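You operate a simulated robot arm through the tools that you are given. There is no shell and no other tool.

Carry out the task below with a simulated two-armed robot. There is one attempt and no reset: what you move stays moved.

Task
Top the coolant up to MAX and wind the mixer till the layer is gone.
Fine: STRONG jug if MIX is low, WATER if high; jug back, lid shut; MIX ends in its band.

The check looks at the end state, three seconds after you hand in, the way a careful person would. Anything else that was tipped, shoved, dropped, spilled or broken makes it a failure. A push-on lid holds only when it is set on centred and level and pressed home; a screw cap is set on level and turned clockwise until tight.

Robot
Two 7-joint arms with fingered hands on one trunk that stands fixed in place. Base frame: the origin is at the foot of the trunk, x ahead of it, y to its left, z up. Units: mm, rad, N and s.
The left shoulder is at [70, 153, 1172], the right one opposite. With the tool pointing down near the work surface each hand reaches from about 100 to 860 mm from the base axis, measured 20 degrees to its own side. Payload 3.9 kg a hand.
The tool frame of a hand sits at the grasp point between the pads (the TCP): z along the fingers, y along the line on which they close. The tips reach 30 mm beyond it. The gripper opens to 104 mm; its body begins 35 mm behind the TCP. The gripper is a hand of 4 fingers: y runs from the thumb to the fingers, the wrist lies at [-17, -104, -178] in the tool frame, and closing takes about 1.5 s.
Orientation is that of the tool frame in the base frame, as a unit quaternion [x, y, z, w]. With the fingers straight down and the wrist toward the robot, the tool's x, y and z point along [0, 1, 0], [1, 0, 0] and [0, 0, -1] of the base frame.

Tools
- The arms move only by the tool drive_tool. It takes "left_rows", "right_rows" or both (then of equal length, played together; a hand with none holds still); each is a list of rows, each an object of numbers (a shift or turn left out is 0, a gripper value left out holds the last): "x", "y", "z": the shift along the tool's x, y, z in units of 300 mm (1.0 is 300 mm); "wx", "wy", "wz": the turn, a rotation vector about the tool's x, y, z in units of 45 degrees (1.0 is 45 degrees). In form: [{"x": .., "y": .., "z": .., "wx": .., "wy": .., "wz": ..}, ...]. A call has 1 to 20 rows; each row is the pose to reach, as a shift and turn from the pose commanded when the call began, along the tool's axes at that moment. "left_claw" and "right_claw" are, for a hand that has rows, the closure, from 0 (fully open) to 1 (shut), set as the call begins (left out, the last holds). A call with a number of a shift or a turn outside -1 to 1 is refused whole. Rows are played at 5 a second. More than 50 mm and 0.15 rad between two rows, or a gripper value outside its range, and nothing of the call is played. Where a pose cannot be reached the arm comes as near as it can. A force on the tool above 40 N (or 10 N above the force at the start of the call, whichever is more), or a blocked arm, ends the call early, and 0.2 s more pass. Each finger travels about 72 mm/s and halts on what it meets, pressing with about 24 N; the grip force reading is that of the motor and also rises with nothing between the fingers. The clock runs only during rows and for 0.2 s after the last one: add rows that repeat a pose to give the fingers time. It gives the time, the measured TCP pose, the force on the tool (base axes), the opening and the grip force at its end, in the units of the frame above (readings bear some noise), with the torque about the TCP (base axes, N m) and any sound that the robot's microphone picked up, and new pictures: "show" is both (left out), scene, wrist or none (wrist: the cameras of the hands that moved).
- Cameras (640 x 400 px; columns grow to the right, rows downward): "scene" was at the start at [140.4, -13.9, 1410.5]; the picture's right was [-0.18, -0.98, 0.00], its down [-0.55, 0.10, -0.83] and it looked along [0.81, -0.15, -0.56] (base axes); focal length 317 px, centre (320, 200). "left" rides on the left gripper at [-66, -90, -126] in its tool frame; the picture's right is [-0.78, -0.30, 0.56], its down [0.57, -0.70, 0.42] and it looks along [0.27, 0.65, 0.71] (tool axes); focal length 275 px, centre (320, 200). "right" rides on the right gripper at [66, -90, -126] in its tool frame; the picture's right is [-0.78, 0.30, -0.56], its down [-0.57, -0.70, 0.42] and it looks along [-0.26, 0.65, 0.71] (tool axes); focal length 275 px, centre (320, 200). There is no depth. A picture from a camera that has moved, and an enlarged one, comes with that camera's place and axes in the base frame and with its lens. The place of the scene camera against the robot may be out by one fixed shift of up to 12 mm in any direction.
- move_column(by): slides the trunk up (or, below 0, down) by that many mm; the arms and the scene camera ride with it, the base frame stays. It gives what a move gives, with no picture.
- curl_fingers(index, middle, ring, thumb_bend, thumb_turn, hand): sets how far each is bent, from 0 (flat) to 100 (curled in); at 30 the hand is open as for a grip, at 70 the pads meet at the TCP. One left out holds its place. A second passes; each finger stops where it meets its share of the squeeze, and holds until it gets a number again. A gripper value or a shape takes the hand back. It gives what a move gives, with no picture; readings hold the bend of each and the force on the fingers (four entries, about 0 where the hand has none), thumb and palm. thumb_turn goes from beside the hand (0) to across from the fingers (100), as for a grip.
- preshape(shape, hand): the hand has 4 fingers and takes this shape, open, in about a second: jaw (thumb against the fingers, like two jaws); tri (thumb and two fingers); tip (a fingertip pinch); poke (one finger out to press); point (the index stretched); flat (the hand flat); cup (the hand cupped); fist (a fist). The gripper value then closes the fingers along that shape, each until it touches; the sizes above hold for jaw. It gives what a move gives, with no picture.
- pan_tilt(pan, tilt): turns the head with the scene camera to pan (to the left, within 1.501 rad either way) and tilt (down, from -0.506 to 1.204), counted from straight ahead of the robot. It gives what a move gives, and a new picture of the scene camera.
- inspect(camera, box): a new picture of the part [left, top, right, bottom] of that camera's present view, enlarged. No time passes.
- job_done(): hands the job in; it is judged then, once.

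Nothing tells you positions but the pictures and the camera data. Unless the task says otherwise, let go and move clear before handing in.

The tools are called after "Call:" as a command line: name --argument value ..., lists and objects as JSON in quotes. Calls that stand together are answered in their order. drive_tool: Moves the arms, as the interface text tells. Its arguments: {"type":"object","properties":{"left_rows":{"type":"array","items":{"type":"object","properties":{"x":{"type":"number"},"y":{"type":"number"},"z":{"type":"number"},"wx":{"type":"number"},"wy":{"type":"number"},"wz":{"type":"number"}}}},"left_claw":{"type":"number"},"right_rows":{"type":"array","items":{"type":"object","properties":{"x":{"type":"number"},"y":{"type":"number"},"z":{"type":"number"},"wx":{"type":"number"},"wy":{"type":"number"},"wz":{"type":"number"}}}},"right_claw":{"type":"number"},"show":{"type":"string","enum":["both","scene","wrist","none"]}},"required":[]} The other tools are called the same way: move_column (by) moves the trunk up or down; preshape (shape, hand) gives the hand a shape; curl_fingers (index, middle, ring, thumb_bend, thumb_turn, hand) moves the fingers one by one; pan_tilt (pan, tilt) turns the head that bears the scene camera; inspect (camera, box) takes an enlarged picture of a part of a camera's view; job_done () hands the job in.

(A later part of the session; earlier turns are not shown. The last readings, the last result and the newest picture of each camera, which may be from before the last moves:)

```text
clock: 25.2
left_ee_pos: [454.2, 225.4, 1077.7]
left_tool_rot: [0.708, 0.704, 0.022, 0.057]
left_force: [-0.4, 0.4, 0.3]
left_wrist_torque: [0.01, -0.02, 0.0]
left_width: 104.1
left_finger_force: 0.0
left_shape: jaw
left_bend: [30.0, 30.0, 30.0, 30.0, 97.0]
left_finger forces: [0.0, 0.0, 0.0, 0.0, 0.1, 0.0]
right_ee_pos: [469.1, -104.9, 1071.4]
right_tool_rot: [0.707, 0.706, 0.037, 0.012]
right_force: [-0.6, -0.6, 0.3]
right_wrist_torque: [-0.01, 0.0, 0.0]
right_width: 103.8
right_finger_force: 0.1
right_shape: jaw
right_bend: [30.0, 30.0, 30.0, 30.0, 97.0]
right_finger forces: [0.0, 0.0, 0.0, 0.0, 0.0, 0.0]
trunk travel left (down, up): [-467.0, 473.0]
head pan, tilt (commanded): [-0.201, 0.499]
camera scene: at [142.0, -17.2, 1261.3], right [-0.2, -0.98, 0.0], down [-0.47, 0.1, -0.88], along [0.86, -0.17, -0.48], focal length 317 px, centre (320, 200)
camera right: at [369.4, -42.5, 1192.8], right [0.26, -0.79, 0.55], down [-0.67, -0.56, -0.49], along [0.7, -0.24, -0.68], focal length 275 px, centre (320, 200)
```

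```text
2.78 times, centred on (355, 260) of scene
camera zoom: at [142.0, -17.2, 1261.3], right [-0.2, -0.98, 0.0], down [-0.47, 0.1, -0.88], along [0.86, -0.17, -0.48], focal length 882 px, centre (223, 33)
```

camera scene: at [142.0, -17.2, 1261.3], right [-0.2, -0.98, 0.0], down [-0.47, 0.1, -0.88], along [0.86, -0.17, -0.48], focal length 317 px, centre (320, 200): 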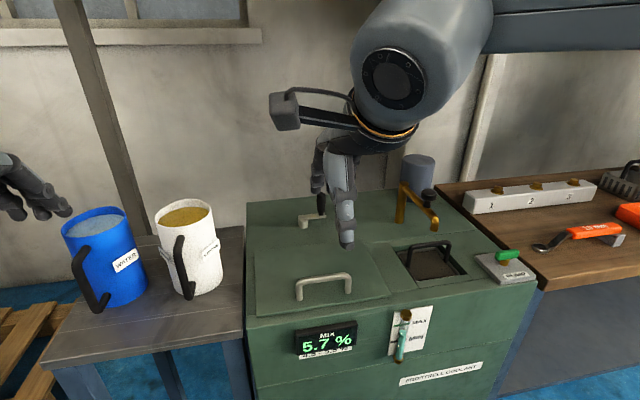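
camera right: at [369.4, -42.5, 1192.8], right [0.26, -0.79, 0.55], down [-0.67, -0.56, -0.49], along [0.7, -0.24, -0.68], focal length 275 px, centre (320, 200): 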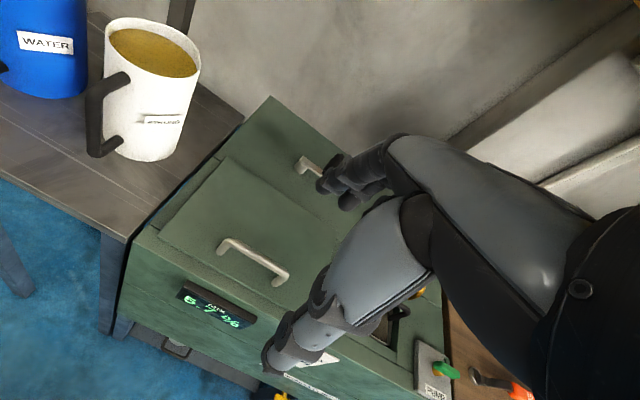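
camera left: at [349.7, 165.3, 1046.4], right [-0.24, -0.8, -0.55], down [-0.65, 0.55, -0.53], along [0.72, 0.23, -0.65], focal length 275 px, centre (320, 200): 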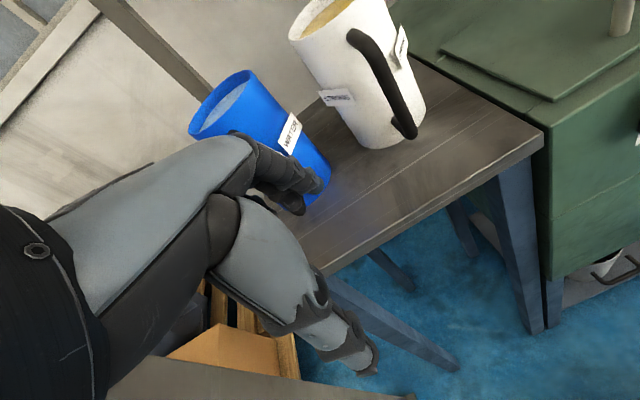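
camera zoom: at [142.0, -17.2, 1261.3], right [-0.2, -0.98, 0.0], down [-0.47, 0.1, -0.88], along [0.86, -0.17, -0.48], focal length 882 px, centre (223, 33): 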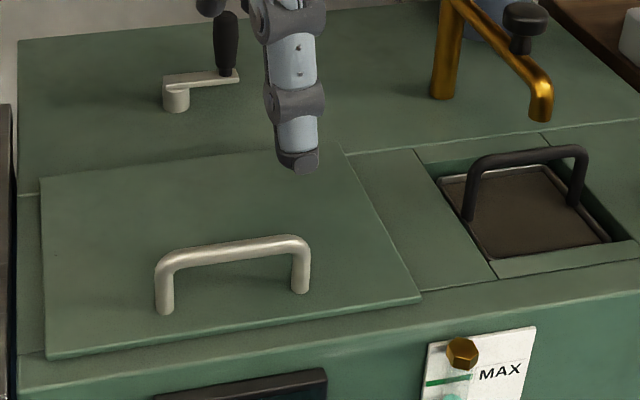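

The lid's rear edge sits on a panel seam, so it's likely hinged there. I'll bring the right hand lower over the handle, level it, and measure again.

Call:
drive_tool --right_rows '[{"x": -0.003, "y": 0.05, "z": 0.1, "wx": 0.03, "wy": -0.015}, {"x": -0.006, "y": 0.1, "z": 0.2, "wx": 0.06, "wy": -0.03}, {"x": -0.01, "y": 0.16, "z": 0.3, "wx": 0.088, "wy": -0.045}, {"x": -0.013, "y": 0.21, "z": 0.385, "wx": 0.088, "wy": -0.045}, {"x": -0.013, "y": 0.21, "z": 0.385, "wx": 0.088, "wy": -0.045}]' --show "both"

```text
clock: 26.4
left_ee_pos: [453.4, 225.9, 1078.0]
left_tool_rot: [0.708, 0.704, 0.021, 0.056]
left_force: [-0.7, -0.3, 0.2]
left_wrist_torque: [0.0, 0.01, -0.01]
left_width: 104.2
left_finger_force: 0.1
left_shape: jaw
left_bend: [30.0, 30.0, 30.0, 30.0, 97.0]
left_finger forces: [0.1, 0.1, 0.0, 0.1, 0.0, 0.0]
right_ee_pos: [538.7, -107.1, 960.7]
right_tool_rot: [0.707, 0.707, 0.0, 0.002]
right_force: [0.2, -0.2, 0.1]
right_wrist_torque: [0.01, -0.01, -0.01]
right_width: 103.7
right_finger_force: 0.1
right_shape: jaw
right_bend: [30.0, 30.0, 30.0, 30.0, 97.0]
right_finger forces: [0.1, 0.0, 0.1, 0.0, 0.1, 0.0]
trunk travel left (down, up): [-467.0, 473.0]
head pan, tilt (commanded): [-0.201, 0.499]
camera scene: at [141.5, -16.6, 1261.4], right [-0.2, -0.98, 0.0], down [-0.47, 0.1, -0.88], along [0.86, -0.18, -0.48], focal length 317 px, centre (320, 200)
camera right: at [447.8, -40.4, 1086.9], right [0.3, -0.77, 0.56], down [-0.7, -0.57, -0.42], along [0.65, -0.27, -0.71], focal length 275 px, centre (320, 200)
```

scene: 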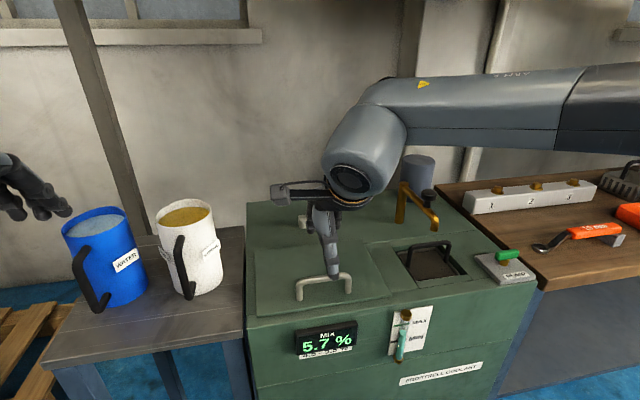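
right: 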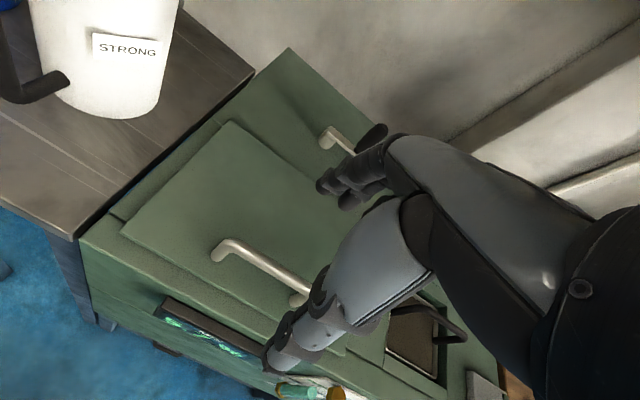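

The wrist camera puts the handle bar at about (549, −102, 869), spanning 88 mm in y. I'll descend over it with the fingers open.

Call:
drive_tool --right_rows '[{"x": 0.017, "y": 0.034, "z": 0.06}, {"x": 0.017, "y": 0.034, "z": 0.14}, {"x": 0.017, "y": 0.034, "z": 0.2}, {"x": 0.017, "y": 0.034, "z": 0.25}, {"x": 0.017, "y": 0.034, "z": 0.296}, {"x": 0.017, "y": 0.034, "z": 0.296}]' --show "both"

Call:
inspect --camera "scene" --box '[240, 180, 420, 340]'

```text
clock: 27.8
left_ee_pos: [453.1, 225.9, 1076.9]
left_tool_rot: [0.708, 0.704, 0.021, 0.056]
left_force: [-1.1, 0.6, 1.1]
left_wrist_torque: [0.03, 0.0, -0.02]
left_width: 103.9
left_finger_force: 0.0
left_shape: jaw
left_bend: [30.0, 30.0, 30.0, 30.0, 97.0]
left_finger forces: [0.0, 0.0, 0.0, 0.0, 0.0, 0.0]
right_ee_pos: [538.3, -112.6, 877.6]
right_tool_rot: [0.707, 0.708, 0.0, 0.0]
right_force: [-0.8, -0.4, 1.0]
right_wrist_torque: [0.0, 0.0, -0.01]
right_width: 104.1
right_finger_force: 0.0
right_shape: jaw
right_bend: [30.0, 30.0, 30.0, 30.0, 97.0]
right_finger forces: [0.0, 0.0, 0.0, 0.0, 0.0, 0.1]
right hand out of reach, approached as far as the arm can: row 2, 3, 4, 5, 6
trunk travel left (down, up): [-467.0, 473.0]
head pan, tilt (commanded): [-0.201, 0.499]
camera scene: at [142.5, -17.0, 1261.2], right [-0.2, -0.98, 0.0], down [-0.47, 0.1, -0.88], along [0.86, -0.18, -0.48], focal length 317 px, centre (320, 200)
camera right: at [447.4, -44.9, 1003.6], right [0.3, -0.78, 0.56], down [-0.7, -0.57, -0.42], along [0.65, -0.26, -0.71], focal length 275 px, centre (320, 200)
```

scene: 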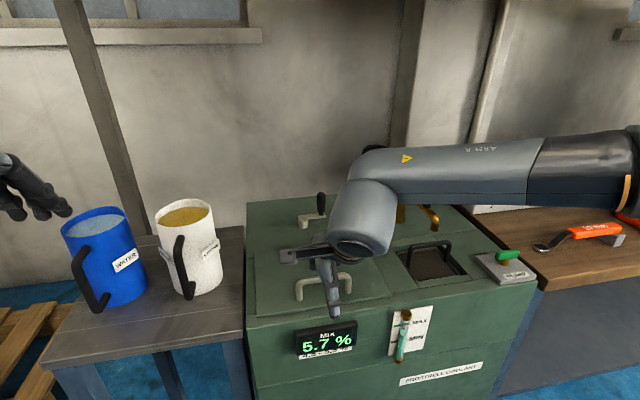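
right: 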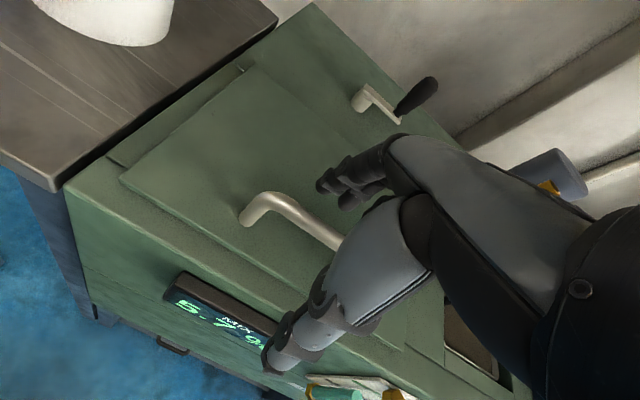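

```text
2.50 times, centred on (330, 260) of scene
camera zoom: at [142.5, -17.0, 1261.2], right [-0.2, -0.98, 0.0], down [-0.47, 0.1, -0.88], along [0.86, -0.18, -0.48], focal length 792 px, centre (295, 50)
```

zoom: 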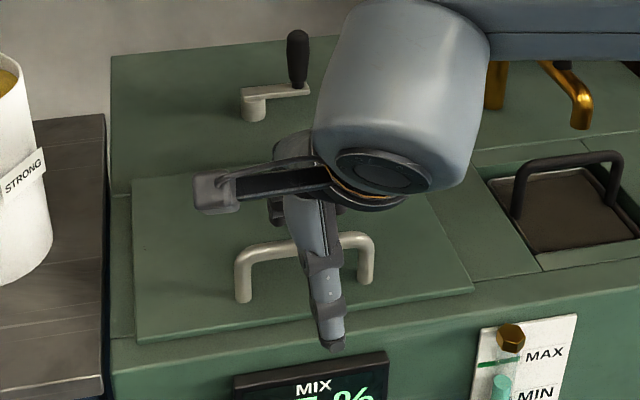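

The arm is at a joint limit 11 mm short of the target. I'll lift slightly, lower the left hand for headroom, then raise the trunk about 120 mm for a better arm posture.

Call:
drive_tool --left_rows '[{"z": 0.1}, {"z": 0.2}, {"z": 0.3}, {"z": 0.35}, {"z": 0.35}]' --right_rows '[{"z": -0.04, "x": -0.017, "y": -0.034}, {"z": -0.12, "x": -0.017, "y": -0.034}, {"z": -0.2, "x": -0.017, "y": -0.034}, {"z": -0.25, "x": -0.017, "y": -0.034}, {"z": -0.25, "x": -0.017, "y": -0.034}]' --show "none"

Call:
move_column --by 120

```text
clock: 29.0
left_ee_pos: [465.9, 219.1, 974.8]
left_tool_rot: [0.708, 0.704, 0.021, 0.057]
left_force: [0.6, 0.4, 0.5]
left_wrist_torque: [0.04, -0.02, 0.02]
left_width: 104.0
left_finger_force: 0.0
left_shape: jaw
left_bend: [30.0, 30.0, 30.0, 30.0, 97.0]
left_finger forces: [0.0, 0.1, 0.0, 0.0, 0.1, 0.0]
right_ee_pos: [530.4, -117.9, 951.8]
right_tool_rot: [0.707, 0.707, 0.0, 0.001]
right_force: [0.9, -0.5, -0.8]
right_wrist_torque: [0.02, 0.0, -0.01]
right_width: 104.0
right_finger_force: 0.1
right_shape: jaw
right_bend: [30.0, 30.0, 30.0, 30.0, 97.0]
right_finger forces: [0.1, 0.1, 0.1, 0.1, 0.1, 0.1]
trunk travel left (down, up): [-467.0, 473.0]
head pan, tilt (commanded): [-0.201, 0.499]
```

```text
clock: 30.5
left_ee_pos: [465.6, 220.9, 1094.9]
left_tool_rot: [0.707, 0.704, 0.022, 0.056]
left_force: [0.2, 0.4, 0.2]
left_wrist_torque: [-0.03, 0.03, 0.03]
left_width: 104.1
left_finger_force: 0.0
left_shape: jaw
left_bend: [30.0, 30.0, 30.0, 30.0, 97.0]
left_finger forces: [0.1, 0.1, 0.0, 0.0, 0.0, 0.0]
right_ee_pos: [530.0, -118.2, 1071.1]
right_tool_rot: [0.707, 0.707, -0.001, 0.0]
right_force: [-0.4, -0.3, -0.2]
right_wrist_torque: [-0.02, 0.0, 0.0]
right_width: 103.9
right_finger_force: 0.1
right_shape: jaw
right_bend: [30.0, 30.0, 30.0, 30.0, 97.0]
right_finger forces: [0.1, 0.1, 0.0, 0.1, 0.0, 0.0]
trunk travel left (down, up): [-587.0, 353.0]
head pan, tilt (commanded): [-0.201, 0.499]
```

Now I descend again to the handle with the higher trunk.

Call:
drive_tool --right_rows '[{"x": 0.02, "y": 0.03, "z": 0.1}, {"x": 0.04, "y": 0.05, "z": 0.22}, {"x": 0.053, "y": 0.063, "z": 0.35}, {"x": 0.053, "y": 0.063, "z": 0.46}, {"x": 0.053, "y": 0.063, "z": 0.56}, {"x": 0.053, "y": 0.063, "z": 0.63}, {"x": 0.053, "y": 0.063, "z": 0.663}, {"x": 0.053, "y": 0.063, "z": 0.663}]' --show "both"

Call:
inspect --camera "scene" --box '[240, 220, 420, 380]'

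```text
clock: 32.3
left_ee_pos: [465.2, 219.3, 1092.5]
left_tool_rot: [0.707, 0.704, 0.021, 0.056]
left_force: [0.2, 0.4, -0.2]
left_wrist_torque: [0.03, 0.01, 0.0]
left_width: 104.0
left_finger_force: 0.0
left_shape: jaw
left_bend: [30.0, 30.0, 30.0, 30.0, 97.0]
left_finger forces: [0.0, 0.1, 0.1, 0.0, 0.0, 0.0]
right_ee_pos: [520.5, -144.2, 912.8]
right_tool_rot: [0.707, 0.708, 0.0, 0.0]
right_force: [0.3, 0.2, 0.2]
right_wrist_torque: [0.03, -0.01, 0.0]
right_width: 104.0
right_finger_force: 0.1
right_shape: jaw
right_bend: [30.0, 30.0, 30.0, 30.0, 97.0]
right_finger forces: [0.1, 0.0, 0.0, 0.0, 0.0, 0.1]
right hand out of reach, approached as far as the arm can: row 3, 4, 5, 6, 7, 8
trunk travel left (down, up): [-587.0, 353.0]
head pan, tilt (commanded): [-0.201, 0.499]
camera scene: at [142.3, -17.0, 1381.3], right [-0.2, -0.98, 0.0], down [-0.47, 0.1, -0.88], along [0.86, -0.17, -0.48], focal length 317 px, centre (320, 200)
camera right: at [428.8, -78.6, 1039.2], right [0.3, -0.78, 0.56], down [-0.7, -0.57, -0.42], along [0.65, -0.27, -0.71], focal length 275 px, centre (320, 200)
```

scene: 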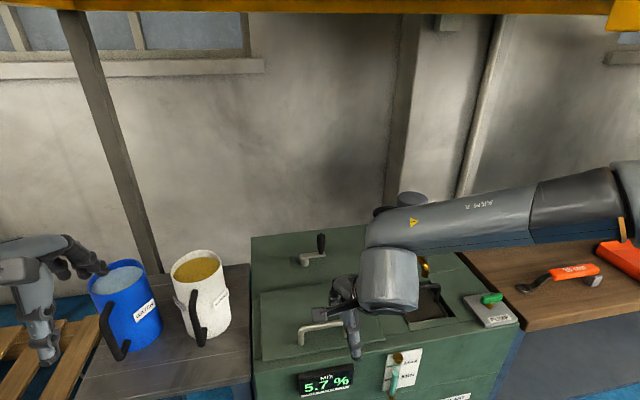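
right: 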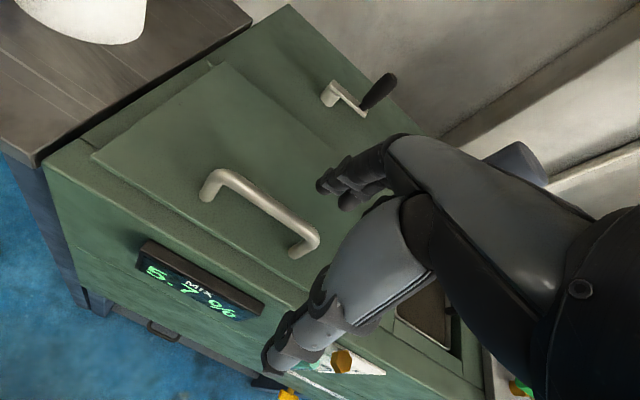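

```text
2.50 times, centred on (330, 300) of scene
camera zoom: at [142.3, -17.0, 1381.3], right [-0.2, -0.98, 0.0], down [-0.47, 0.1, -0.88], along [0.86, -0.17, -0.48], focal length 792 px, centre (295, -50)
```

zoom: 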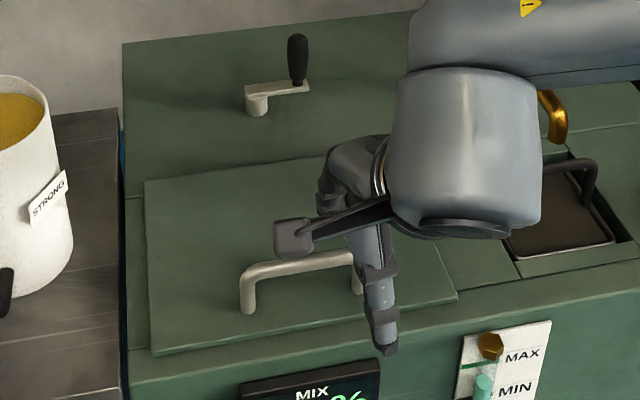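

The arm is in an awkward elbow-out posture. I'll lift, reach the hand farther out to unfold the arm, and then come back.

Call:
drive_tool --right_rows '[{"x": -0.04, "y": 0.02, "z": -0.12}, {"x": -0.09, "y": 0.08, "z": -0.24}, {"x": -0.14, "y": 0.15, "z": -0.36}, {"x": -0.2, "y": 0.22, "z": -0.427}, {"x": -0.26, "y": 0.303, "z": -0.427}, {"x": -0.3, "y": 0.4, "z": -0.427}, {"x": -0.3, "y": 0.4, "z": -0.427}]' --show "scene"

```text
clock: 33.9
left_ee_pos: [465.5, 220.2, 1094.2]
left_tool_rot: [0.707, 0.704, 0.021, 0.056]
left_force: [-0.2, -0.4, -1.2]
left_wrist_torque: [0.0, -0.04, 0.0]
left_width: 104.3
left_finger_force: 0.0
left_shape: jaw
left_bend: [30.0, 30.0, 30.0, 30.0, 97.0]
left_finger forces: [0.0, 0.1, 0.1, 0.0, 0.1, 0.1]
right_ee_pos: [636.0, -235.6, 1041.7]
right_tool_rot: [0.707, 0.707, -0.001, 0.001]
right_force: [-0.9, 0.5, 0.4]
right_wrist_torque: [0.0, 0.01, -0.03]
right_width: 103.9
right_finger_force: 0.0
right_shape: jaw
right_bend: [30.0, 30.0, 30.0, 30.0, 97.0]
right_finger forces: [0.1, 0.0, 0.1, 0.0, 0.0, 0.0]
trunk travel left (down, up): [-587.0, 353.0]
head pan, tilt (commanded): [-0.201, 0.499]
camera scene: at [141.5, -16.4, 1381.4], right [-0.2, -0.98, 0.0], down [-0.47, 0.1, -0.88], along [0.86, -0.18, -0.48], focal length 317 px, centre (320, 200)
```

scene: 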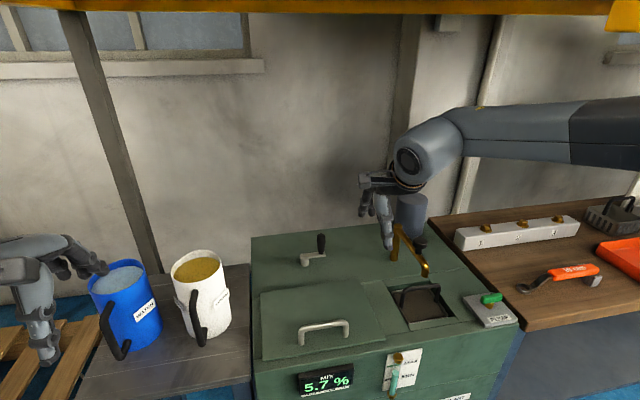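

I'll look at the right arm's posture.

Call:
pan_tilt --pan -0.95 --tilt 0.3

```text
clock: 35.0
left_ee_pos: [465.9, 219.1, 1094.3]
left_tool_rot: [0.708, 0.704, 0.02, 0.056]
left_force: [0.0, 0.7, 0.3]
left_wrist_torque: [0.04, -0.02, -0.02]
left_width: 103.8
left_finger_force: 0.0
left_shape: jaw
left_bend: [30.0, 30.0, 30.0, 30.0, 97.0]
left_finger forces: [0.0, 0.1, 0.0, 0.0, 0.0, 0.0]
right_ee_pos: [636.2, -234.8, 1040.6]
right_tool_rot: [0.707, 0.707, -0.001, 0.001]
right_force: [0.4, -0.4, 0.2]
right_wrist_torque: [-0.01, 0.01, 0.0]
right_width: 104.3
right_finger_force: 0.1
right_shape: jaw
right_bend: [30.0, 30.0, 30.0, 30.0, 97.0]
right_finger forces: [0.1, 0.0, 0.1, 0.0, 0.0, 0.0]
trunk travel left (down, up): [-587.0, 353.0]
head pan, tilt (commanded): [-0.949, 0.3]
camera scene: at [107.6, -74.6, 1399.6], right [-0.81, -0.58, 0.0], down [-0.17, 0.24, -0.96], along [0.56, -0.78, -0.3], focal length 317 px, centre (320, 200)
```

scene: 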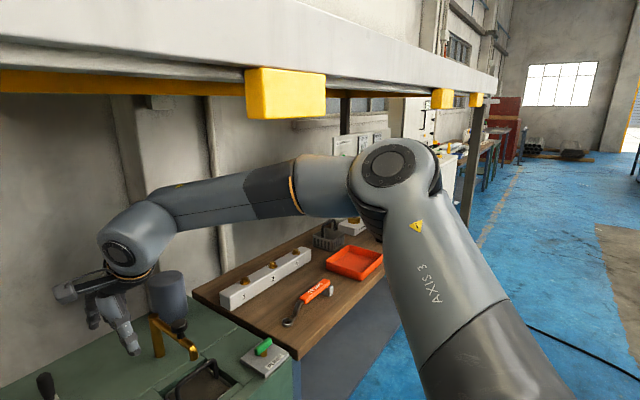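

The elbow sits high and out on the right, so yawing the hand about 22° to line up with the forearm should help; the grip on the bar still works at that angle.

Call:
drive_tool --right_rows '[{"x": 0.074, "y": -0.048, "z": 0.03, "wz": -0.08}, {"x": 0.148, "y": -0.097, "z": 0.08, "wz": -0.16}, {"x": 0.222, "y": -0.145, "z": 0.14, "wz": -0.24}, {"x": 0.296, "y": -0.193, "z": 0.22, "wz": -0.33}, {"x": 0.37, "y": -0.242, "z": 0.3, "wz": -0.41}, {"x": 0.443, "y": -0.29, "z": 0.37, "wz": -0.49}, {"x": 0.443, "y": -0.29, "z": 0.37, "wz": -0.49}]' --show "none"

Call:
pan_tilt --pan -0.2 --tilt 0.6

```text
clock: 36.6
left_ee_pos: [466.1, 220.1, 1094.1]
left_tool_rot: [0.707, 0.705, 0.021, 0.055]
left_force: [-0.1, 0.6, 0.2]
left_wrist_torque: [-0.01, -0.03, 0.01]
left_width: 104.0
left_finger_force: 0.1
left_shape: jaw
left_bend: [30.0, 30.0, 30.0, 30.0, 97.0]
left_finger forces: [0.0, 0.1, 0.0, 0.0, 0.0, 0.0]
right_ee_pos: [539.0, -115.3, 939.9]
right_tool_rot: [0.559, 0.829, -0.001, 0.001]
right_force: [-0.1, 0.5, 0.6]
right_wrist_torque: [0.01, 0.0, -0.02]
right_width: 104.1
right_finger_force: 0.0
right_shape: jaw
right_bend: [30.0, 30.0, 30.0, 30.0, 97.0]
right_finger forces: [0.0, 0.0, 0.0, 0.1, 0.0, 0.0]
right hand out of reach, approached as far as the arm can: row 5, 6, 7
trunk travel left (down, up): [-587.0, 353.0]
head pan, tilt (commanded): [-0.949, 0.3]
```

```text
clock: 37.7
left_ee_pos: [465.8, 220.7, 1095.4]
left_tool_rot: [0.707, 0.704, 0.022, 0.057]
left_force: [0.5, 1.0, 0.6]
left_wrist_torque: [0.03, -0.02, 0.01]
left_width: 103.8
left_finger_force: 0.1
left_shape: jaw
left_bend: [30.0, 30.0, 30.0, 30.0, 97.0]
left_finger forces: [0.0, 0.0, 0.1, 0.0, 0.1, 0.0]
right_ee_pos: [538.3, -114.2, 940.2]
right_tool_rot: [0.558, 0.83, 0.0, 0.0]
right_force: [-0.4, -0.1, -0.4]
right_wrist_torque: [-0.01, 0.01, -0.01]
right_width: 104.2
right_finger_force: 0.1
right_shape: jaw
right_bend: [30.0, 30.0, 30.0, 30.0, 97.0]
right_finger forces: [0.0, 0.1, 0.1, 0.0, 0.0, 0.0]
trunk travel left (down, up): [-587.0, 353.0]
head pan, tilt (commanded): [-0.201, 0.6]
camera scene: at [139.9, -16.6, 1372.2], right [-0.2, -0.98, 0.0], down [-0.55, 0.11, -0.83], along [0.81, -0.17, -0.56], focal length 317 px, centre (320, 200)
```

scene: 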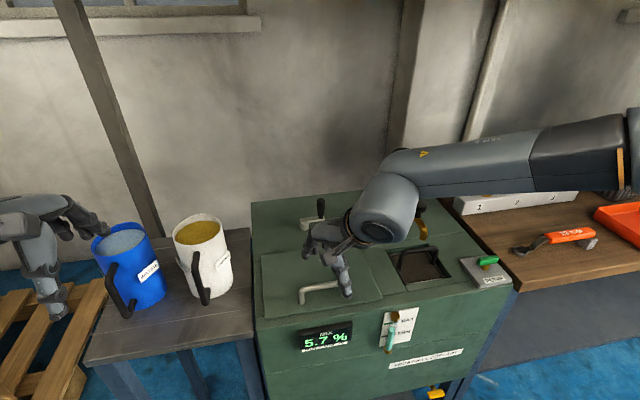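

The arm cannot get lower or farther left in this posture, so a lower trunk should help. I'll raise the right hand, then lower the trunk.

Call:
drive_tool --right_rows '[{"z": -0.12}, {"z": -0.25}, {"z": -0.38}, {"z": -0.5}, {"z": -0.6}, {"z": -0.6}]' --show "none"

Call:
move_column --by -200

```text
clock: 39.1
left_ee_pos: [464.8, 220.4, 1094.1]
left_tool_rot: [0.708, 0.704, 0.02, 0.056]
left_force: [-0.1, -0.4, -0.7]
left_wrist_torque: [0.01, 0.03, -0.03]
left_width: 104.2
left_finger_force: 0.2
left_shape: jaw
left_bend: [30.0, 30.0, 30.0, 30.0, 97.0]
left_finger forces: [0.0, 0.1, 0.0, 0.0, 0.0, 0.0]
right_ee_pos: [537.9, -116.3, 1118.5]
right_tool_rot: [0.559, 0.829, -0.001, 0.0]
right_force: [-0.3, 0.0, -0.2]
right_wrist_torque: [-0.01, 0.0, 0.0]
right_width: 104.0
right_finger_force: 0.1
right_shape: jaw
right_bend: [30.0, 30.0, 30.0, 30.0, 97.0]
right_finger forces: [0.0, 0.1, 0.1, 0.0, 0.0, 0.0]
trunk travel left (down, up): [-587.0, 353.0]
head pan, tilt (commanded): [-0.201, 0.6]
```

```text
clock: 41.2
left_ee_pos: [465.5, 218.8, 894.2]
left_tool_rot: [0.707, 0.704, 0.022, 0.057]
left_force: [0.9, 0.3, -0.4]
left_wrist_torque: [-0.02, 0.01, 0.05]
left_width: 103.7
left_finger_force: 0.0
left_shape: jaw
left_bend: [30.0, 30.0, 30.0, 30.0, 97.0]
left_finger forces: [0.0, 0.1, 0.1, 0.1, 0.0, 0.1]
right_ee_pos: [536.8, -115.0, 919.2]
right_tool_rot: [0.56, 0.829, 0.0, 0.0]
right_force: [-0.1, -0.1, -0.1]
right_wrist_torque: [0.03, 0.01, 0.04]
right_width: 103.9
right_finger_force: 0.1
right_shape: jaw
right_bend: [30.0, 30.0, 30.0, 30.0, 97.0]
right_finger forces: [0.0, 0.0, 0.1, 0.1, 0.1, 0.0]
trunk travel left (down, up): [-387.0, 553.0]
head pan, tilt (commanded): [-0.201, 0.6]
```

Next I'll square the hand to the handle and center above it.

Call:
drive_tool --right_rows '[{"x": 0.008, "y": 0.018, "wz": 0.16}, {"x": 0.016, "y": 0.036, "wz": 0.33}, {"x": 0.025, "y": 0.053, "wz": 0.49}, {"x": 0.025, "y": 0.053, "wz": 0.49}]' --show "both"

```text
clock: 42.2
left_ee_pos: [465.6, 219.5, 895.2]
left_tool_rot: [0.708, 0.704, 0.022, 0.056]
left_force: [0.5, -0.5, 0.0]
left_wrist_torque: [0.0, 0.0, -0.01]
left_width: 104.0
left_finger_force: 0.1
left_shape: jaw
left_bend: [30.0, 30.0, 30.0, 30.0, 97.0]
left_finger forces: [0.0, 0.1, 0.0, 0.1, 0.2, 0.1]
right_ee_pos: [549.0, -103.4, 920.0]
right_tool_rot: [0.708, 0.706, 0.0, 0.001]
right_force: [-0.5, -0.3, -0.5]
right_wrist_torque: [-0.01, -0.02, 0.0]
right_width: 104.0
right_finger_force: 0.1
right_shape: jaw
right_bend: [30.0, 30.0, 30.0, 30.0, 97.0]
right_finger forces: [0.0, 0.0, 0.0, 0.0, 0.0, 0.0]
trunk travel left (down, up): [-387.0, 553.0]
head pan, tilt (commanded): [-0.201, 0.6]
camera scene: at [139.3, -16.5, 1172.3], right [-0.2, -0.98, 0.0], down [-0.55, 0.11, -0.83], along [0.81, -0.16, -0.56], focal length 317 px, centre (320, 200)
camera right: at [458.3, -36.1, 1045.7], right [0.29, -0.78, 0.56], down [-0.7, -0.57, -0.42], along [0.65, -0.27, -0.71], focal length 275 px, centre (320, 200)
```

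scene: 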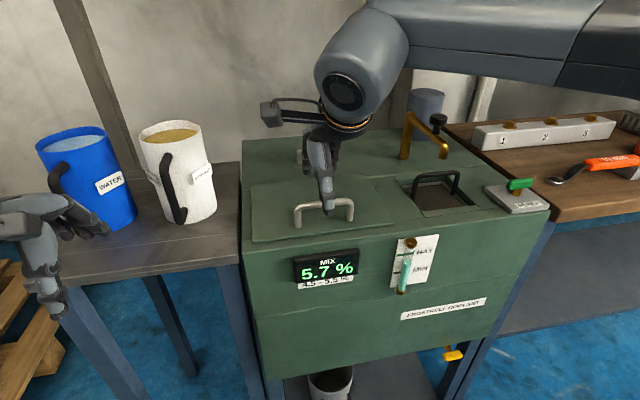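
right: 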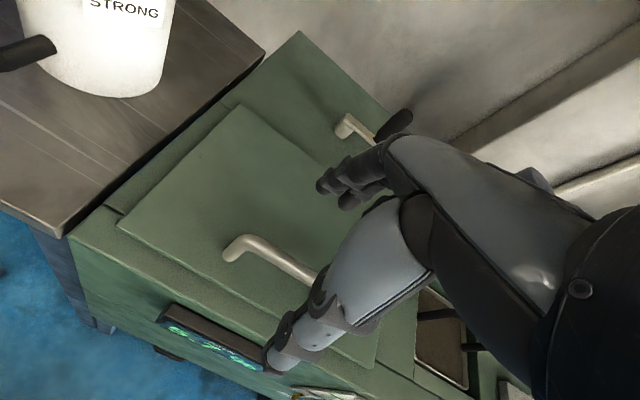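

The hand is reachable and lined up on the bar. I'll descend to grip height, then close.

Call:
drive_tool --right_rows '[{"z": 0.05}, {"z": 0.1}, {"z": 0.14}, {"z": 0.165}, {"z": 0.165}]' --show "wrist"

Call:
inspect --camera "scene" --box '[240, 150, 420, 270]'

```text
clock: 43.4
left_ee_pos: [465.8, 219.7, 894.6]
left_tool_rot: [0.707, 0.704, 0.021, 0.055]
left_force: [-0.4, 0.6, -0.3]
left_wrist_torque: [-0.02, -0.04, 0.02]
left_width: 103.7
left_finger_force: 0.1
left_shape: jaw
left_bend: [30.0, 30.0, 30.0, 30.0, 97.0]
left_finger forces: [0.0, 0.0, 0.0, 0.0, 0.0, 0.0]
right_ee_pos: [550.5, -103.1, 869.7]
right_tool_rot: [0.707, 0.707, 0.0, 0.001]
right_force: [-0.1, 0.4, -0.8]
right_wrist_torque: [0.02, 0.01, -0.02]
right_width: 104.0
right_finger_force: 0.0
right_shape: jaw
right_bend: [30.0, 30.0, 30.0, 30.0, 97.0]
right_finger forces: [0.0, 0.0, 0.0, 0.0, 0.1, 0.1]
trunk travel left (down, up): [-387.0, 553.0]
head pan, tilt (commanded): [-0.201, 0.6]
camera right: at [459.2, -36.2, 995.5], right [0.3, -0.77, 0.56], down [-0.7, -0.57, -0.42], along [0.65, -0.27, -0.71], focal length 275 px, centre (320, 200)
```

right: 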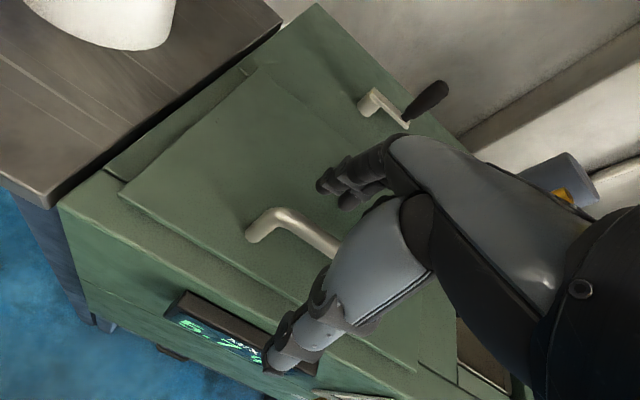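

```text
3.33 times, centred on (330, 210) of scene
camera zoom: at [139.8, -16.4, 1172.2], right [-0.2, -0.98, 0.0], down [-0.55, 0.11, -0.83], along [0.81, -0.16, -0.56], focal length 1056 px, centre (287, 167)
```

zoom: 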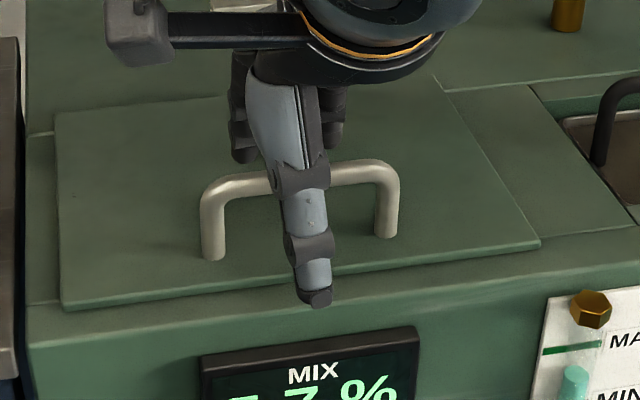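

The bar is right at the grasp point between thumb and fingers. Closing the hand.

Call:
drive_tool --right_rows '[{"z": 0}, {"z": 0}, {"z": 0}, {"z": 0}, {"z": 0}, {"z": 0}, {"z": 0}, {"z": 0}, {"z": 0}]' --right_claw 1.0 --show "both"

Call:
inspect --camera "scene" --box '[240, 150, 420, 270]'

```text
clock: 45.4
left_ee_pos: [467.2, 220.5, 895.1]
left_tool_rot: [0.707, 0.704, 0.021, 0.056]
left_force: [-0.3, -0.1, -0.1]
left_wrist_torque: [0.01, -0.04, 0.02]
left_width: 104.1
left_finger_force: 0.2
left_shape: jaw
left_bend: [30.0, 30.0, 30.0, 30.0, 97.0]
left_finger forces: [0.1, 0.1, 0.1, 0.0, 0.0, 0.0]
right_ee_pos: [550.9, -103.7, 869.7]
right_tool_rot: [0.707, 0.707, 0.0, 0.0]
right_force: [0.3, 0.1, -1.8]
right_wrist_torque: [-0.02, -0.03, 0.04]
right_width: 0.1
right_finger_force: 24.6
right_shape: jaw
right_bend: [70.0, 70.0, 70.0, 69.0, 100.0]
right_finger forces: [4.2, 0.0, 2.0, 0.0, 1.3, 0.0]
trunk travel left (down, up): [-387.0, 553.0]
head pan, tilt (commanded): [-0.201, 0.6]
camera scene: at [139.9, -16.4, 1172.2], right [-0.2, -0.98, 0.0], down [-0.55, 0.11, -0.82], along [0.81, -0.16, -0.57], focal length 317 px, centre (320, 200)
camera right: at [459.3, -36.2, 995.6], right [0.3, -0.77, 0.56], down [-0.7, -0.57, -0.42], along [0.65, -0.27, -0.71], focal length 275 px, centre (320, 200)
```

scene: 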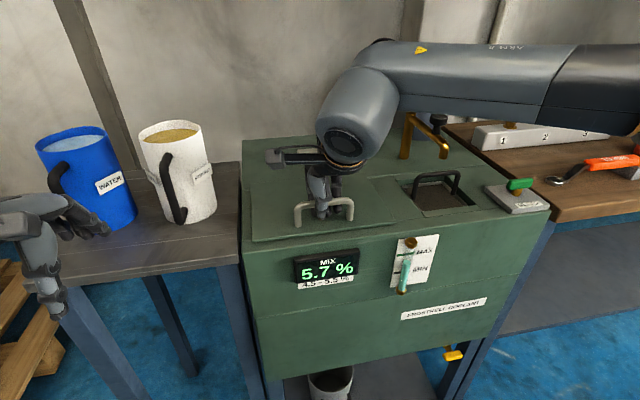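
right: 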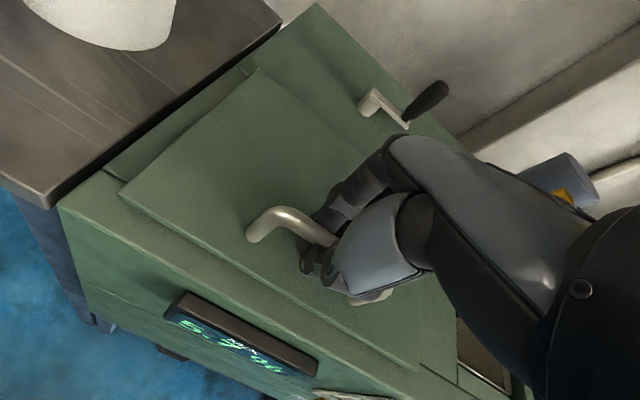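

```text
3.33 times, centred on (330, 210) of scene
camera zoom: at [139.9, -16.4, 1172.2], right [-0.2, -0.98, 0.0], down [-0.55, 0.11, -0.82], along [0.81, -0.16, -0.57], focal length 1056 px, centre (287, 167)
```

zoom: 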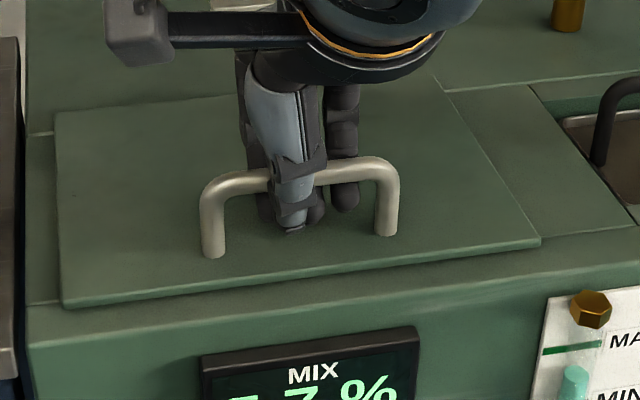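

The fingers have closed into a loop around the bar. I'll lift gently by 15 mm to test how the lid behaves.

Call:
drive_tool --right_rows '[{"z": -0.02, "y": 0.005}, {"z": -0.05, "y": 0.012}, {"z": -0.08, "y": 0.02}, {"z": -0.08, "y": 0.02}]' --show "scene"

Call:
inspect --camera "scene" --box '[240, 140, 420, 260]'

```text
clock: 46.4
left_ee_pos: [467.5, 220.0, 892.8]
left_tool_rot: [0.707, 0.704, 0.02, 0.055]
left_force: [-0.2, 0.6, 0.5]
left_wrist_torque: [-0.01, 0.05, -0.03]
left_width: 104.2
left_finger_force: 0.0
left_shape: jaw
left_bend: [30.0, 30.0, 30.0, 30.0, 97.0]
left_finger forces: [0.0, 0.1, 0.0, 0.0, 0.0, 0.1]
right_ee_pos: [558.2, -102.9, 896.0]
right_tool_rot: [0.707, 0.708, 0.003, 0.003]
right_force: [8.8, -1.1, -2.9]
right_wrist_torque: [0.03, 0.03, 0.02]
right_width: 0.0
right_finger_force: 24.1
right_shape: jaw
right_bend: [70.0, 70.0, 70.0, 70.0, 100.0]
right_finger forces: [9.0, 0.0, 4.2, 0.0, 0.1, 0.0]
trunk travel left (down, up): [-387.0, 553.0]
head pan, tilt (commanded): [-0.201, 0.6]
camera scene: at [142.2, -16.5, 1171.8], right [-0.2, -0.98, 0.0], down [-0.56, 0.11, -0.82], along [0.81, -0.16, -0.57], focal length 317 px, centre (320, 200)
```

scene: 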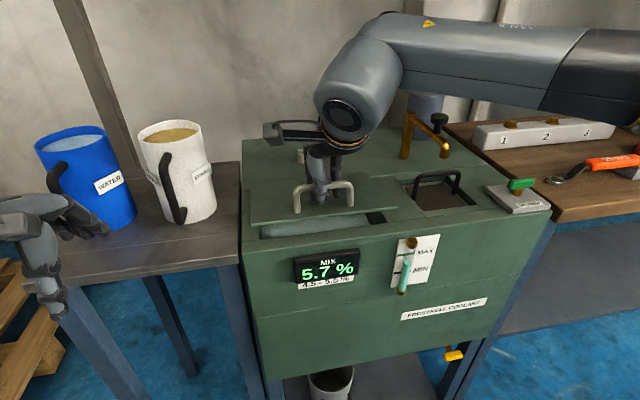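

```text
3.33 times, centred on (330, 200) of scene
camera zoom: at [142.2, -16.5, 1171.8], right [-0.2, -0.98, 0.0], down [-0.56, 0.11, -0.82], along [0.81, -0.16, -0.57], focal length 1056 px, centre (287, 200)
```

zoom: 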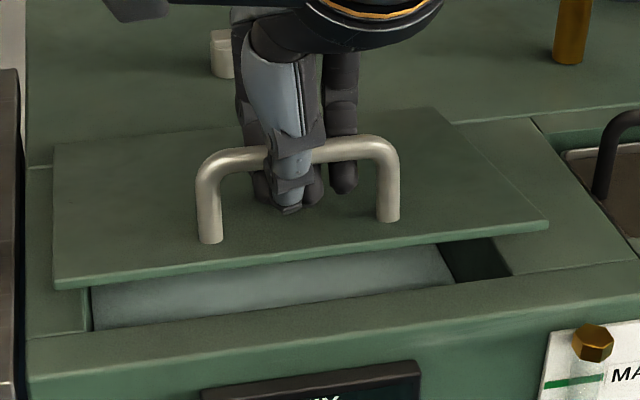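

The lid is hinged at the back, and I can see liquid inside. I'll follow the hinge arc to open it to roughly 45–50°.

Call:
drive_tool --right_rows '[{"y": 0.025, "z": -0.037}, {"y": 0.052, "z": -0.073}, {"y": 0.077, "z": -0.106}, {"y": 0.103, "z": -0.137}, {"y": 0.132, "z": -0.167}, {"y": 0.163, "z": -0.193}, {"y": 0.196, "z": -0.218}, {"y": 0.23, "z": -0.241}, {"y": 0.23, "z": -0.241}]' --show "both"

```text
clock: 47.8
left_ee_pos: [469.2, 220.0, 891.1]
left_tool_rot: [0.708, 0.704, 0.018, 0.055]
left_force: [0.5, -1.0, -0.6]
left_wrist_torque: [-0.01, -0.03, 0.02]
left_width: 103.8
left_finger_force: 0.0
left_shape: jaw
left_bend: [30.0, 30.0, 30.0, 30.0, 97.0]
left_finger forces: [0.0, 0.0, 0.0, 0.1, 0.0, 0.0]
right_ee_pos: [576.9, -115.5, 932.1]
right_tool_rot: [0.703, 0.711, 0.0, -0.003]
right_force: [21.4, 18.2, -18.4]
right_wrist_torque: [0.32, 0.05, 0.31]
right_width: 0.0
right_finger_force: 24.0
right_shape: jaw
right_bend: [69.0, 70.0, 70.0, 72.0, 100.0]
right_finger forces: [15.9, 6.7, 9.2, 0.0, 17.2, 0.1]
right hand out of reach, approached as far as the arm can: row 1, 2, 3, 4, 5, 6
trunk travel left (down, up): [-387.0, 553.0]
head pan, tilt (commanded): [-0.201, 0.6]
stopped in row 6 (right hand): the force on the tool passed its limit at 51 N (the readings are from after the stop); the commanded pose is now the measured one
camera scene: at [144.9, -14.3, 1171.4], right [-0.2, -0.98, 0.0], down [-0.56, 0.11, -0.82], along [0.81, -0.16, -0.57], focal length 317 px, centre (320, 200)
camera right: at [485.6, -49.4, 1058.7], right [0.31, -0.77, 0.55], down [-0.7, -0.58, -0.42], along [0.65, -0.26, -0.72], focal length 275 px, centre (320, 200)
```

scene: 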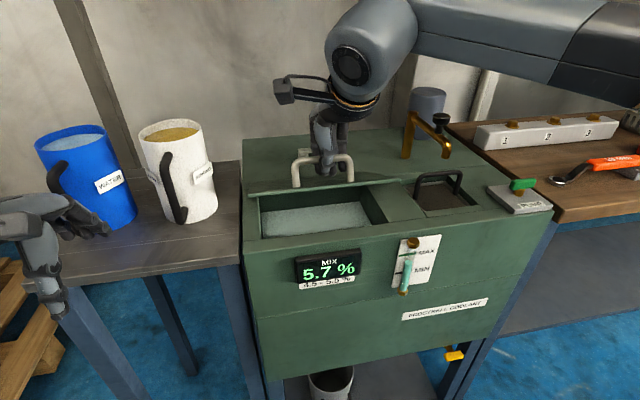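
right: 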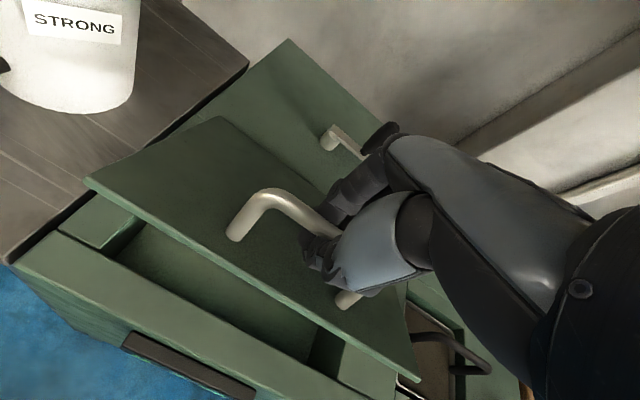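

The lid is about 25° open, but the hand drifted sideways and loaded the handle. I'll ease it back to the handle's center line.

Call:
drive_tool --right_rows '[{"x": 0.01, "y": 0.01}, {"x": 0.025, "y": 0.02}, {"x": 0.04, "y": 0.03}, {"x": 0.04, "y": 0.03}]' --show "none"

```text
clock: 48.8
left_ee_pos: [470.6, 222.1, 890.4]
left_tool_rot: [0.708, 0.704, 0.018, 0.055]
left_force: [-0.3, 0.0, 0.1]
left_wrist_torque: [0.02, -0.01, 0.01]
left_width: 104.0
left_finger_force: 0.0
left_shape: jaw
left_bend: [30.0, 30.0, 30.0, 30.0, 97.0]
left_finger forces: [0.1, 0.0, 0.0, 0.1, 0.1, 0.0]
right_ee_pos: [579.5, -114.1, 934.7]
right_tool_rot: [0.704, 0.71, -0.001, -0.002]
right_force: [20.9, 19.0, -19.8]
right_wrist_torque: [0.34, 0.09, 0.34]
right_width: 0.0
right_finger_force: 24.4
right_shape: jaw
right_bend: [69.0, 70.0, 70.0, 72.0, 100.0]
right_finger forces: [16.1, 7.1, 10.1, 0.0, 17.1, 0.0]
right hand out of reach, approached as far as the arm can: row 1, 2, 3, 4
trunk travel left (down, up): [-387.0, 553.0]
head pan, tilt (commanded): [-0.201, 0.6]
```

I'll try relieving the joint limit by yawing the right hand about 15° while it keeps hooking the bar.

Call:
drive_tool --right_rows '[{"x": 0.01, "wz": -0.08}, {"x": 0.02, "wz": -0.16}, {"x": 0.03, "wz": -0.25}, {"x": 0.04, "wz": -0.33}, {"x": 0.04, "wz": -0.33}]' --show "none"

```text
clock: 50.0
left_ee_pos: [468.9, 216.2, 893.4]
left_tool_rot: [0.707, 0.705, 0.021, 0.052]
left_force: [-0.9, -0.5, 0.0]
left_wrist_torque: [-0.02, 0.01, -0.03]
left_width: 104.3
left_finger_force: 0.1
left_shape: jaw
left_bend: [30.0, 30.0, 30.0, 30.0, 97.0]
left_finger forces: [0.0, 0.1, 0.0, 0.0, 0.0, 0.1]
right_ee_pos: [578.5, -115.7, 931.3]
right_tool_rot: [0.61, 0.793, -0.001, -0.004]
right_force: [14.6, -27.2, -13.0]
right_wrist_torque: [-0.09, 0.05, -0.6]
right_width: 0.0
right_finger_force: 24.2
right_shape: jaw
right_bend: [68.0, 70.0, 70.0, 72.0, 100.0]
right_finger forces: [26.0, 1.7, 3.3, 0.1, 20.8, 0.0]
trunk travel left (down, up): [-387.0, 553.0]
head pan, tilt (commanded): [-0.201, 0.6]
```

Yawing relieved the limit. I'll continue along the hinge arc, slowly, with the yaw kept.

Call:
drive_tool --right_rows '[{"x": -0.02, "y": 0.03, "z": -0.02}, {"x": -0.035, "y": 0.065, "z": -0.042}, {"x": -0.046, "y": 0.097, "z": -0.063}, {"x": -0.053, "y": 0.125, "z": -0.082}, {"x": -0.06, "y": 0.152, "z": -0.1}, {"x": -0.068, "y": 0.18, "z": -0.117}, {"x": -0.068, "y": 0.18, "z": -0.117}]' --show "both"

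```text
clock: 51.1
left_ee_pos: [469.3, 221.5, 890.9]
left_tool_rot: [0.707, 0.705, 0.019, 0.054]
left_force: [0.8, -0.6, 0.0]
left_wrist_torque: [0.02, -0.03, 0.0]
left_width: 103.9
left_finger_force: 0.0
left_shape: jaw
left_bend: [30.0, 30.0, 30.0, 30.0, 97.0]
left_finger forces: [0.0, 0.0, 0.0, 0.1, 0.0, 0.0]
right_ee_pos: [595.3, -118.1, 953.2]
right_tool_rot: [0.603, 0.798, -0.007, -0.003]
right_force: [21.8, 8.9, -27.8]
right_wrist_torque: [0.06, 0.15, -0.16]
right_width: 0.1
right_finger_force: 24.0
right_shape: jaw
right_bend: [65.0, 70.0, 70.0, 73.0, 100.0]
right_finger forces: [28.8, 7.5, 5.5, 0.1, 18.6, 0.0]
right hand out of reach, approached as far as the arm can: row 2, 3, 4, 5
trunk travel left (down, up): [-387.0, 553.0]
head pan, tilt (commanded): [-0.201, 0.6]
stopped in row 5 (right hand): the force on the tool passed its limit at 65 N (the readings are from after the stop); the commanded pose is now the measured one
camera scene: at [146.1, -14.1, 1171.2], right [-0.19, -0.98, 0.0], down [-0.56, 0.11, -0.82], along [0.81, -0.16, -0.57], focal length 317 px, centre (320, 200)
camera right: at [491.3, -77.2, 1078.3], right [0.5, -0.66, 0.55], down [-0.52, -0.74, -0.41], along [0.69, -0.08, -0.72], focal length 275 px, centre (320, 200)
```

scene: 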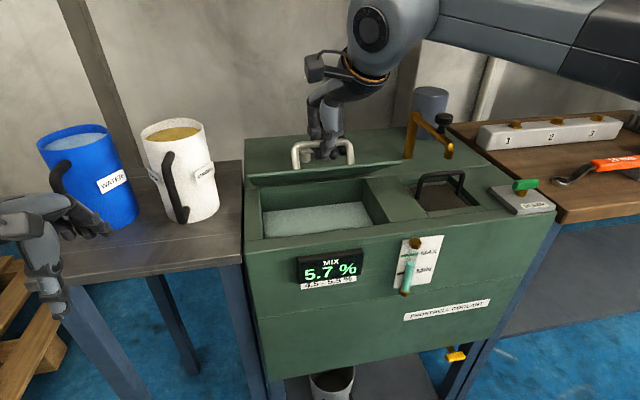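
right: 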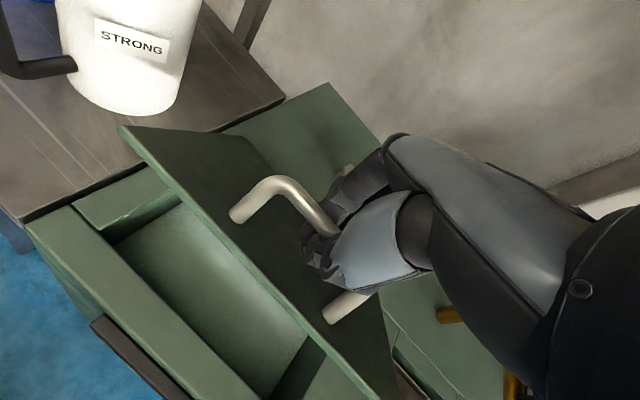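

The lid is about 35° open. I'll add a bit more yaw together with a small forward shift.

Call:
drive_tool --right_rows '[{"y": 0.015, "wz": -0.08}, {"y": 0.03, "wz": -0.16}, {"y": 0.045, "wz": -0.25}, {"y": 0.055, "wz": -0.33}, {"y": 0.055, "wz": -0.33}]' --show "none"

```text
clock: 52.1
left_ee_pos: [468.4, 220.4, 895.1]
left_tool_rot: [0.706, 0.705, 0.023, 0.056]
left_force: [-1.3, 0.4, -0.5]
left_wrist_torque: [-0.08, -0.02, 0.0]
left_width: 104.1
left_finger_force: 0.1
left_shape: jaw
left_bend: [30.0, 30.0, 30.0, 30.0, 97.0]
left_finger forces: [0.0, 0.0, 0.0, 0.1, 0.0, 0.0]
right_ee_pos: [587.3, -116.6, 940.5]
right_tool_rot: [0.517, 0.856, -0.014, 0.004]
right_force: [22.8, -27.9, -24.3]
right_wrist_torque: [-0.3, -0.03, -0.97]
right_width: 0.1
right_finger_force: 23.9
right_shape: jaw
right_bend: [65.0, 70.0, 70.0, 72.0, 100.0]
right_finger forces: [41.4, 6.1, 0.8, 0.0, 23.1, 0.0]
right hand out of reach, approached as far as the arm can: row 1, 2, 3, 4, 5
trunk travel left (down, up): [-387.0, 553.0]
head pan, tilt (commanded): [-0.201, 0.6]
stopped in row 5 (right hand): the force on the tool passed its limit at 55 N (the readings are from after the stop); the commanded pose is now the measured one
```

Forces on the handle are growing, so I'll lower the lid back along the arc, un-yaw, and then find a better arm posture in free space.

Call:
drive_tool --right_rows '[{"x": 0.012, "y": -0.01, "z": 0.025, "wz": 0.06}, {"x": 0.029, "y": -0.026, "z": 0.067, "wz": 0.14}, {"x": 0.05, "y": -0.045, "z": 0.11, "wz": 0.25}, {"x": 0.071, "y": -0.064, "z": 0.15, "wz": 0.38}, {"x": 0.085, "y": -0.075, "z": 0.195, "wz": 0.5}, {"x": 0.097, "y": -0.085, "z": 0.235, "wz": 0.6}, {"x": 0.097, "y": -0.085, "z": 0.235, "wz": 0.6}]' --show "both"

```text
clock: 52.4
left_ee_pos: [468.6, 223.9, 893.3]
left_tool_rot: [0.705, 0.707, 0.022, 0.053]
left_force: [-0.3, 0.9, -0.9]
left_wrist_torque: [-0.02, 0.0, -0.06]
left_width: 104.1
left_finger_force: 0.1
left_shape: jaw
left_bend: [30.0, 30.0, 30.0, 30.0, 97.0]
left_finger forces: [0.0, 0.0, 0.0, 0.0, 0.0, 0.1]
right_ee_pos: [589.0, -116.7, 943.3]
right_tool_rot: [0.524, 0.852, -0.012, 0.01]
right_force: [16.9, -28.0, -15.7]
right_wrist_torque: [-0.38, 0.1, -0.82]
right_width: 0.3
right_finger_force: 23.8
right_shape: jaw
right_bend: [66.0, 70.0, 70.0, 72.0, 100.0]
right_finger forces: [36.9, 5.0, 0.4, 0.0, 23.4, 0.1]
trunk travel left (down, up): [-387.0, 553.0]
head pan, tilt (commanded): [-0.201, 0.6]
stopped in row 1 (left hand): the arm was blocked; the commanded pose is now the measured one
camera scene: at [145.9, -20.5, 1171.2], right [-0.2, -0.98, 0.0], down [-0.56, 0.12, -0.82], along [0.8, -0.16, -0.57], focal length 317 px, centre (320, 200)
camera right: at [476.9, -93.7, 1066.8], right [0.61, -0.54, 0.58], down [-0.37, -0.84, -0.4], along [0.7, 0.04, -0.71], focal length 275 px, centre (320, 200)
```

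scene: 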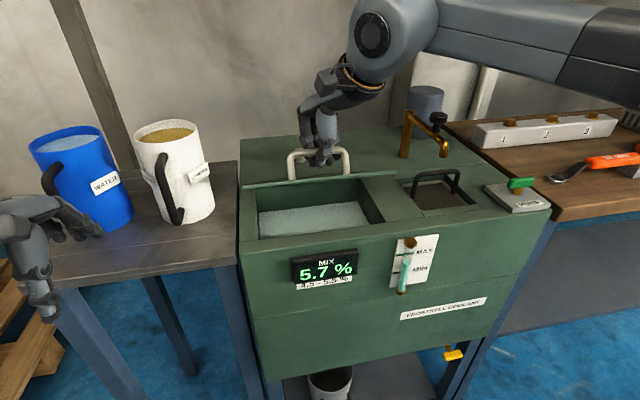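
right: 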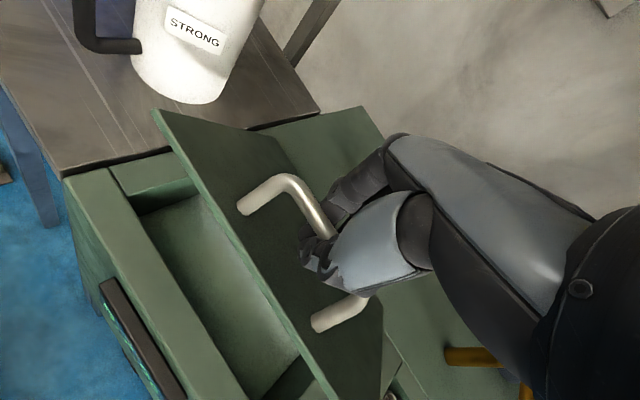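

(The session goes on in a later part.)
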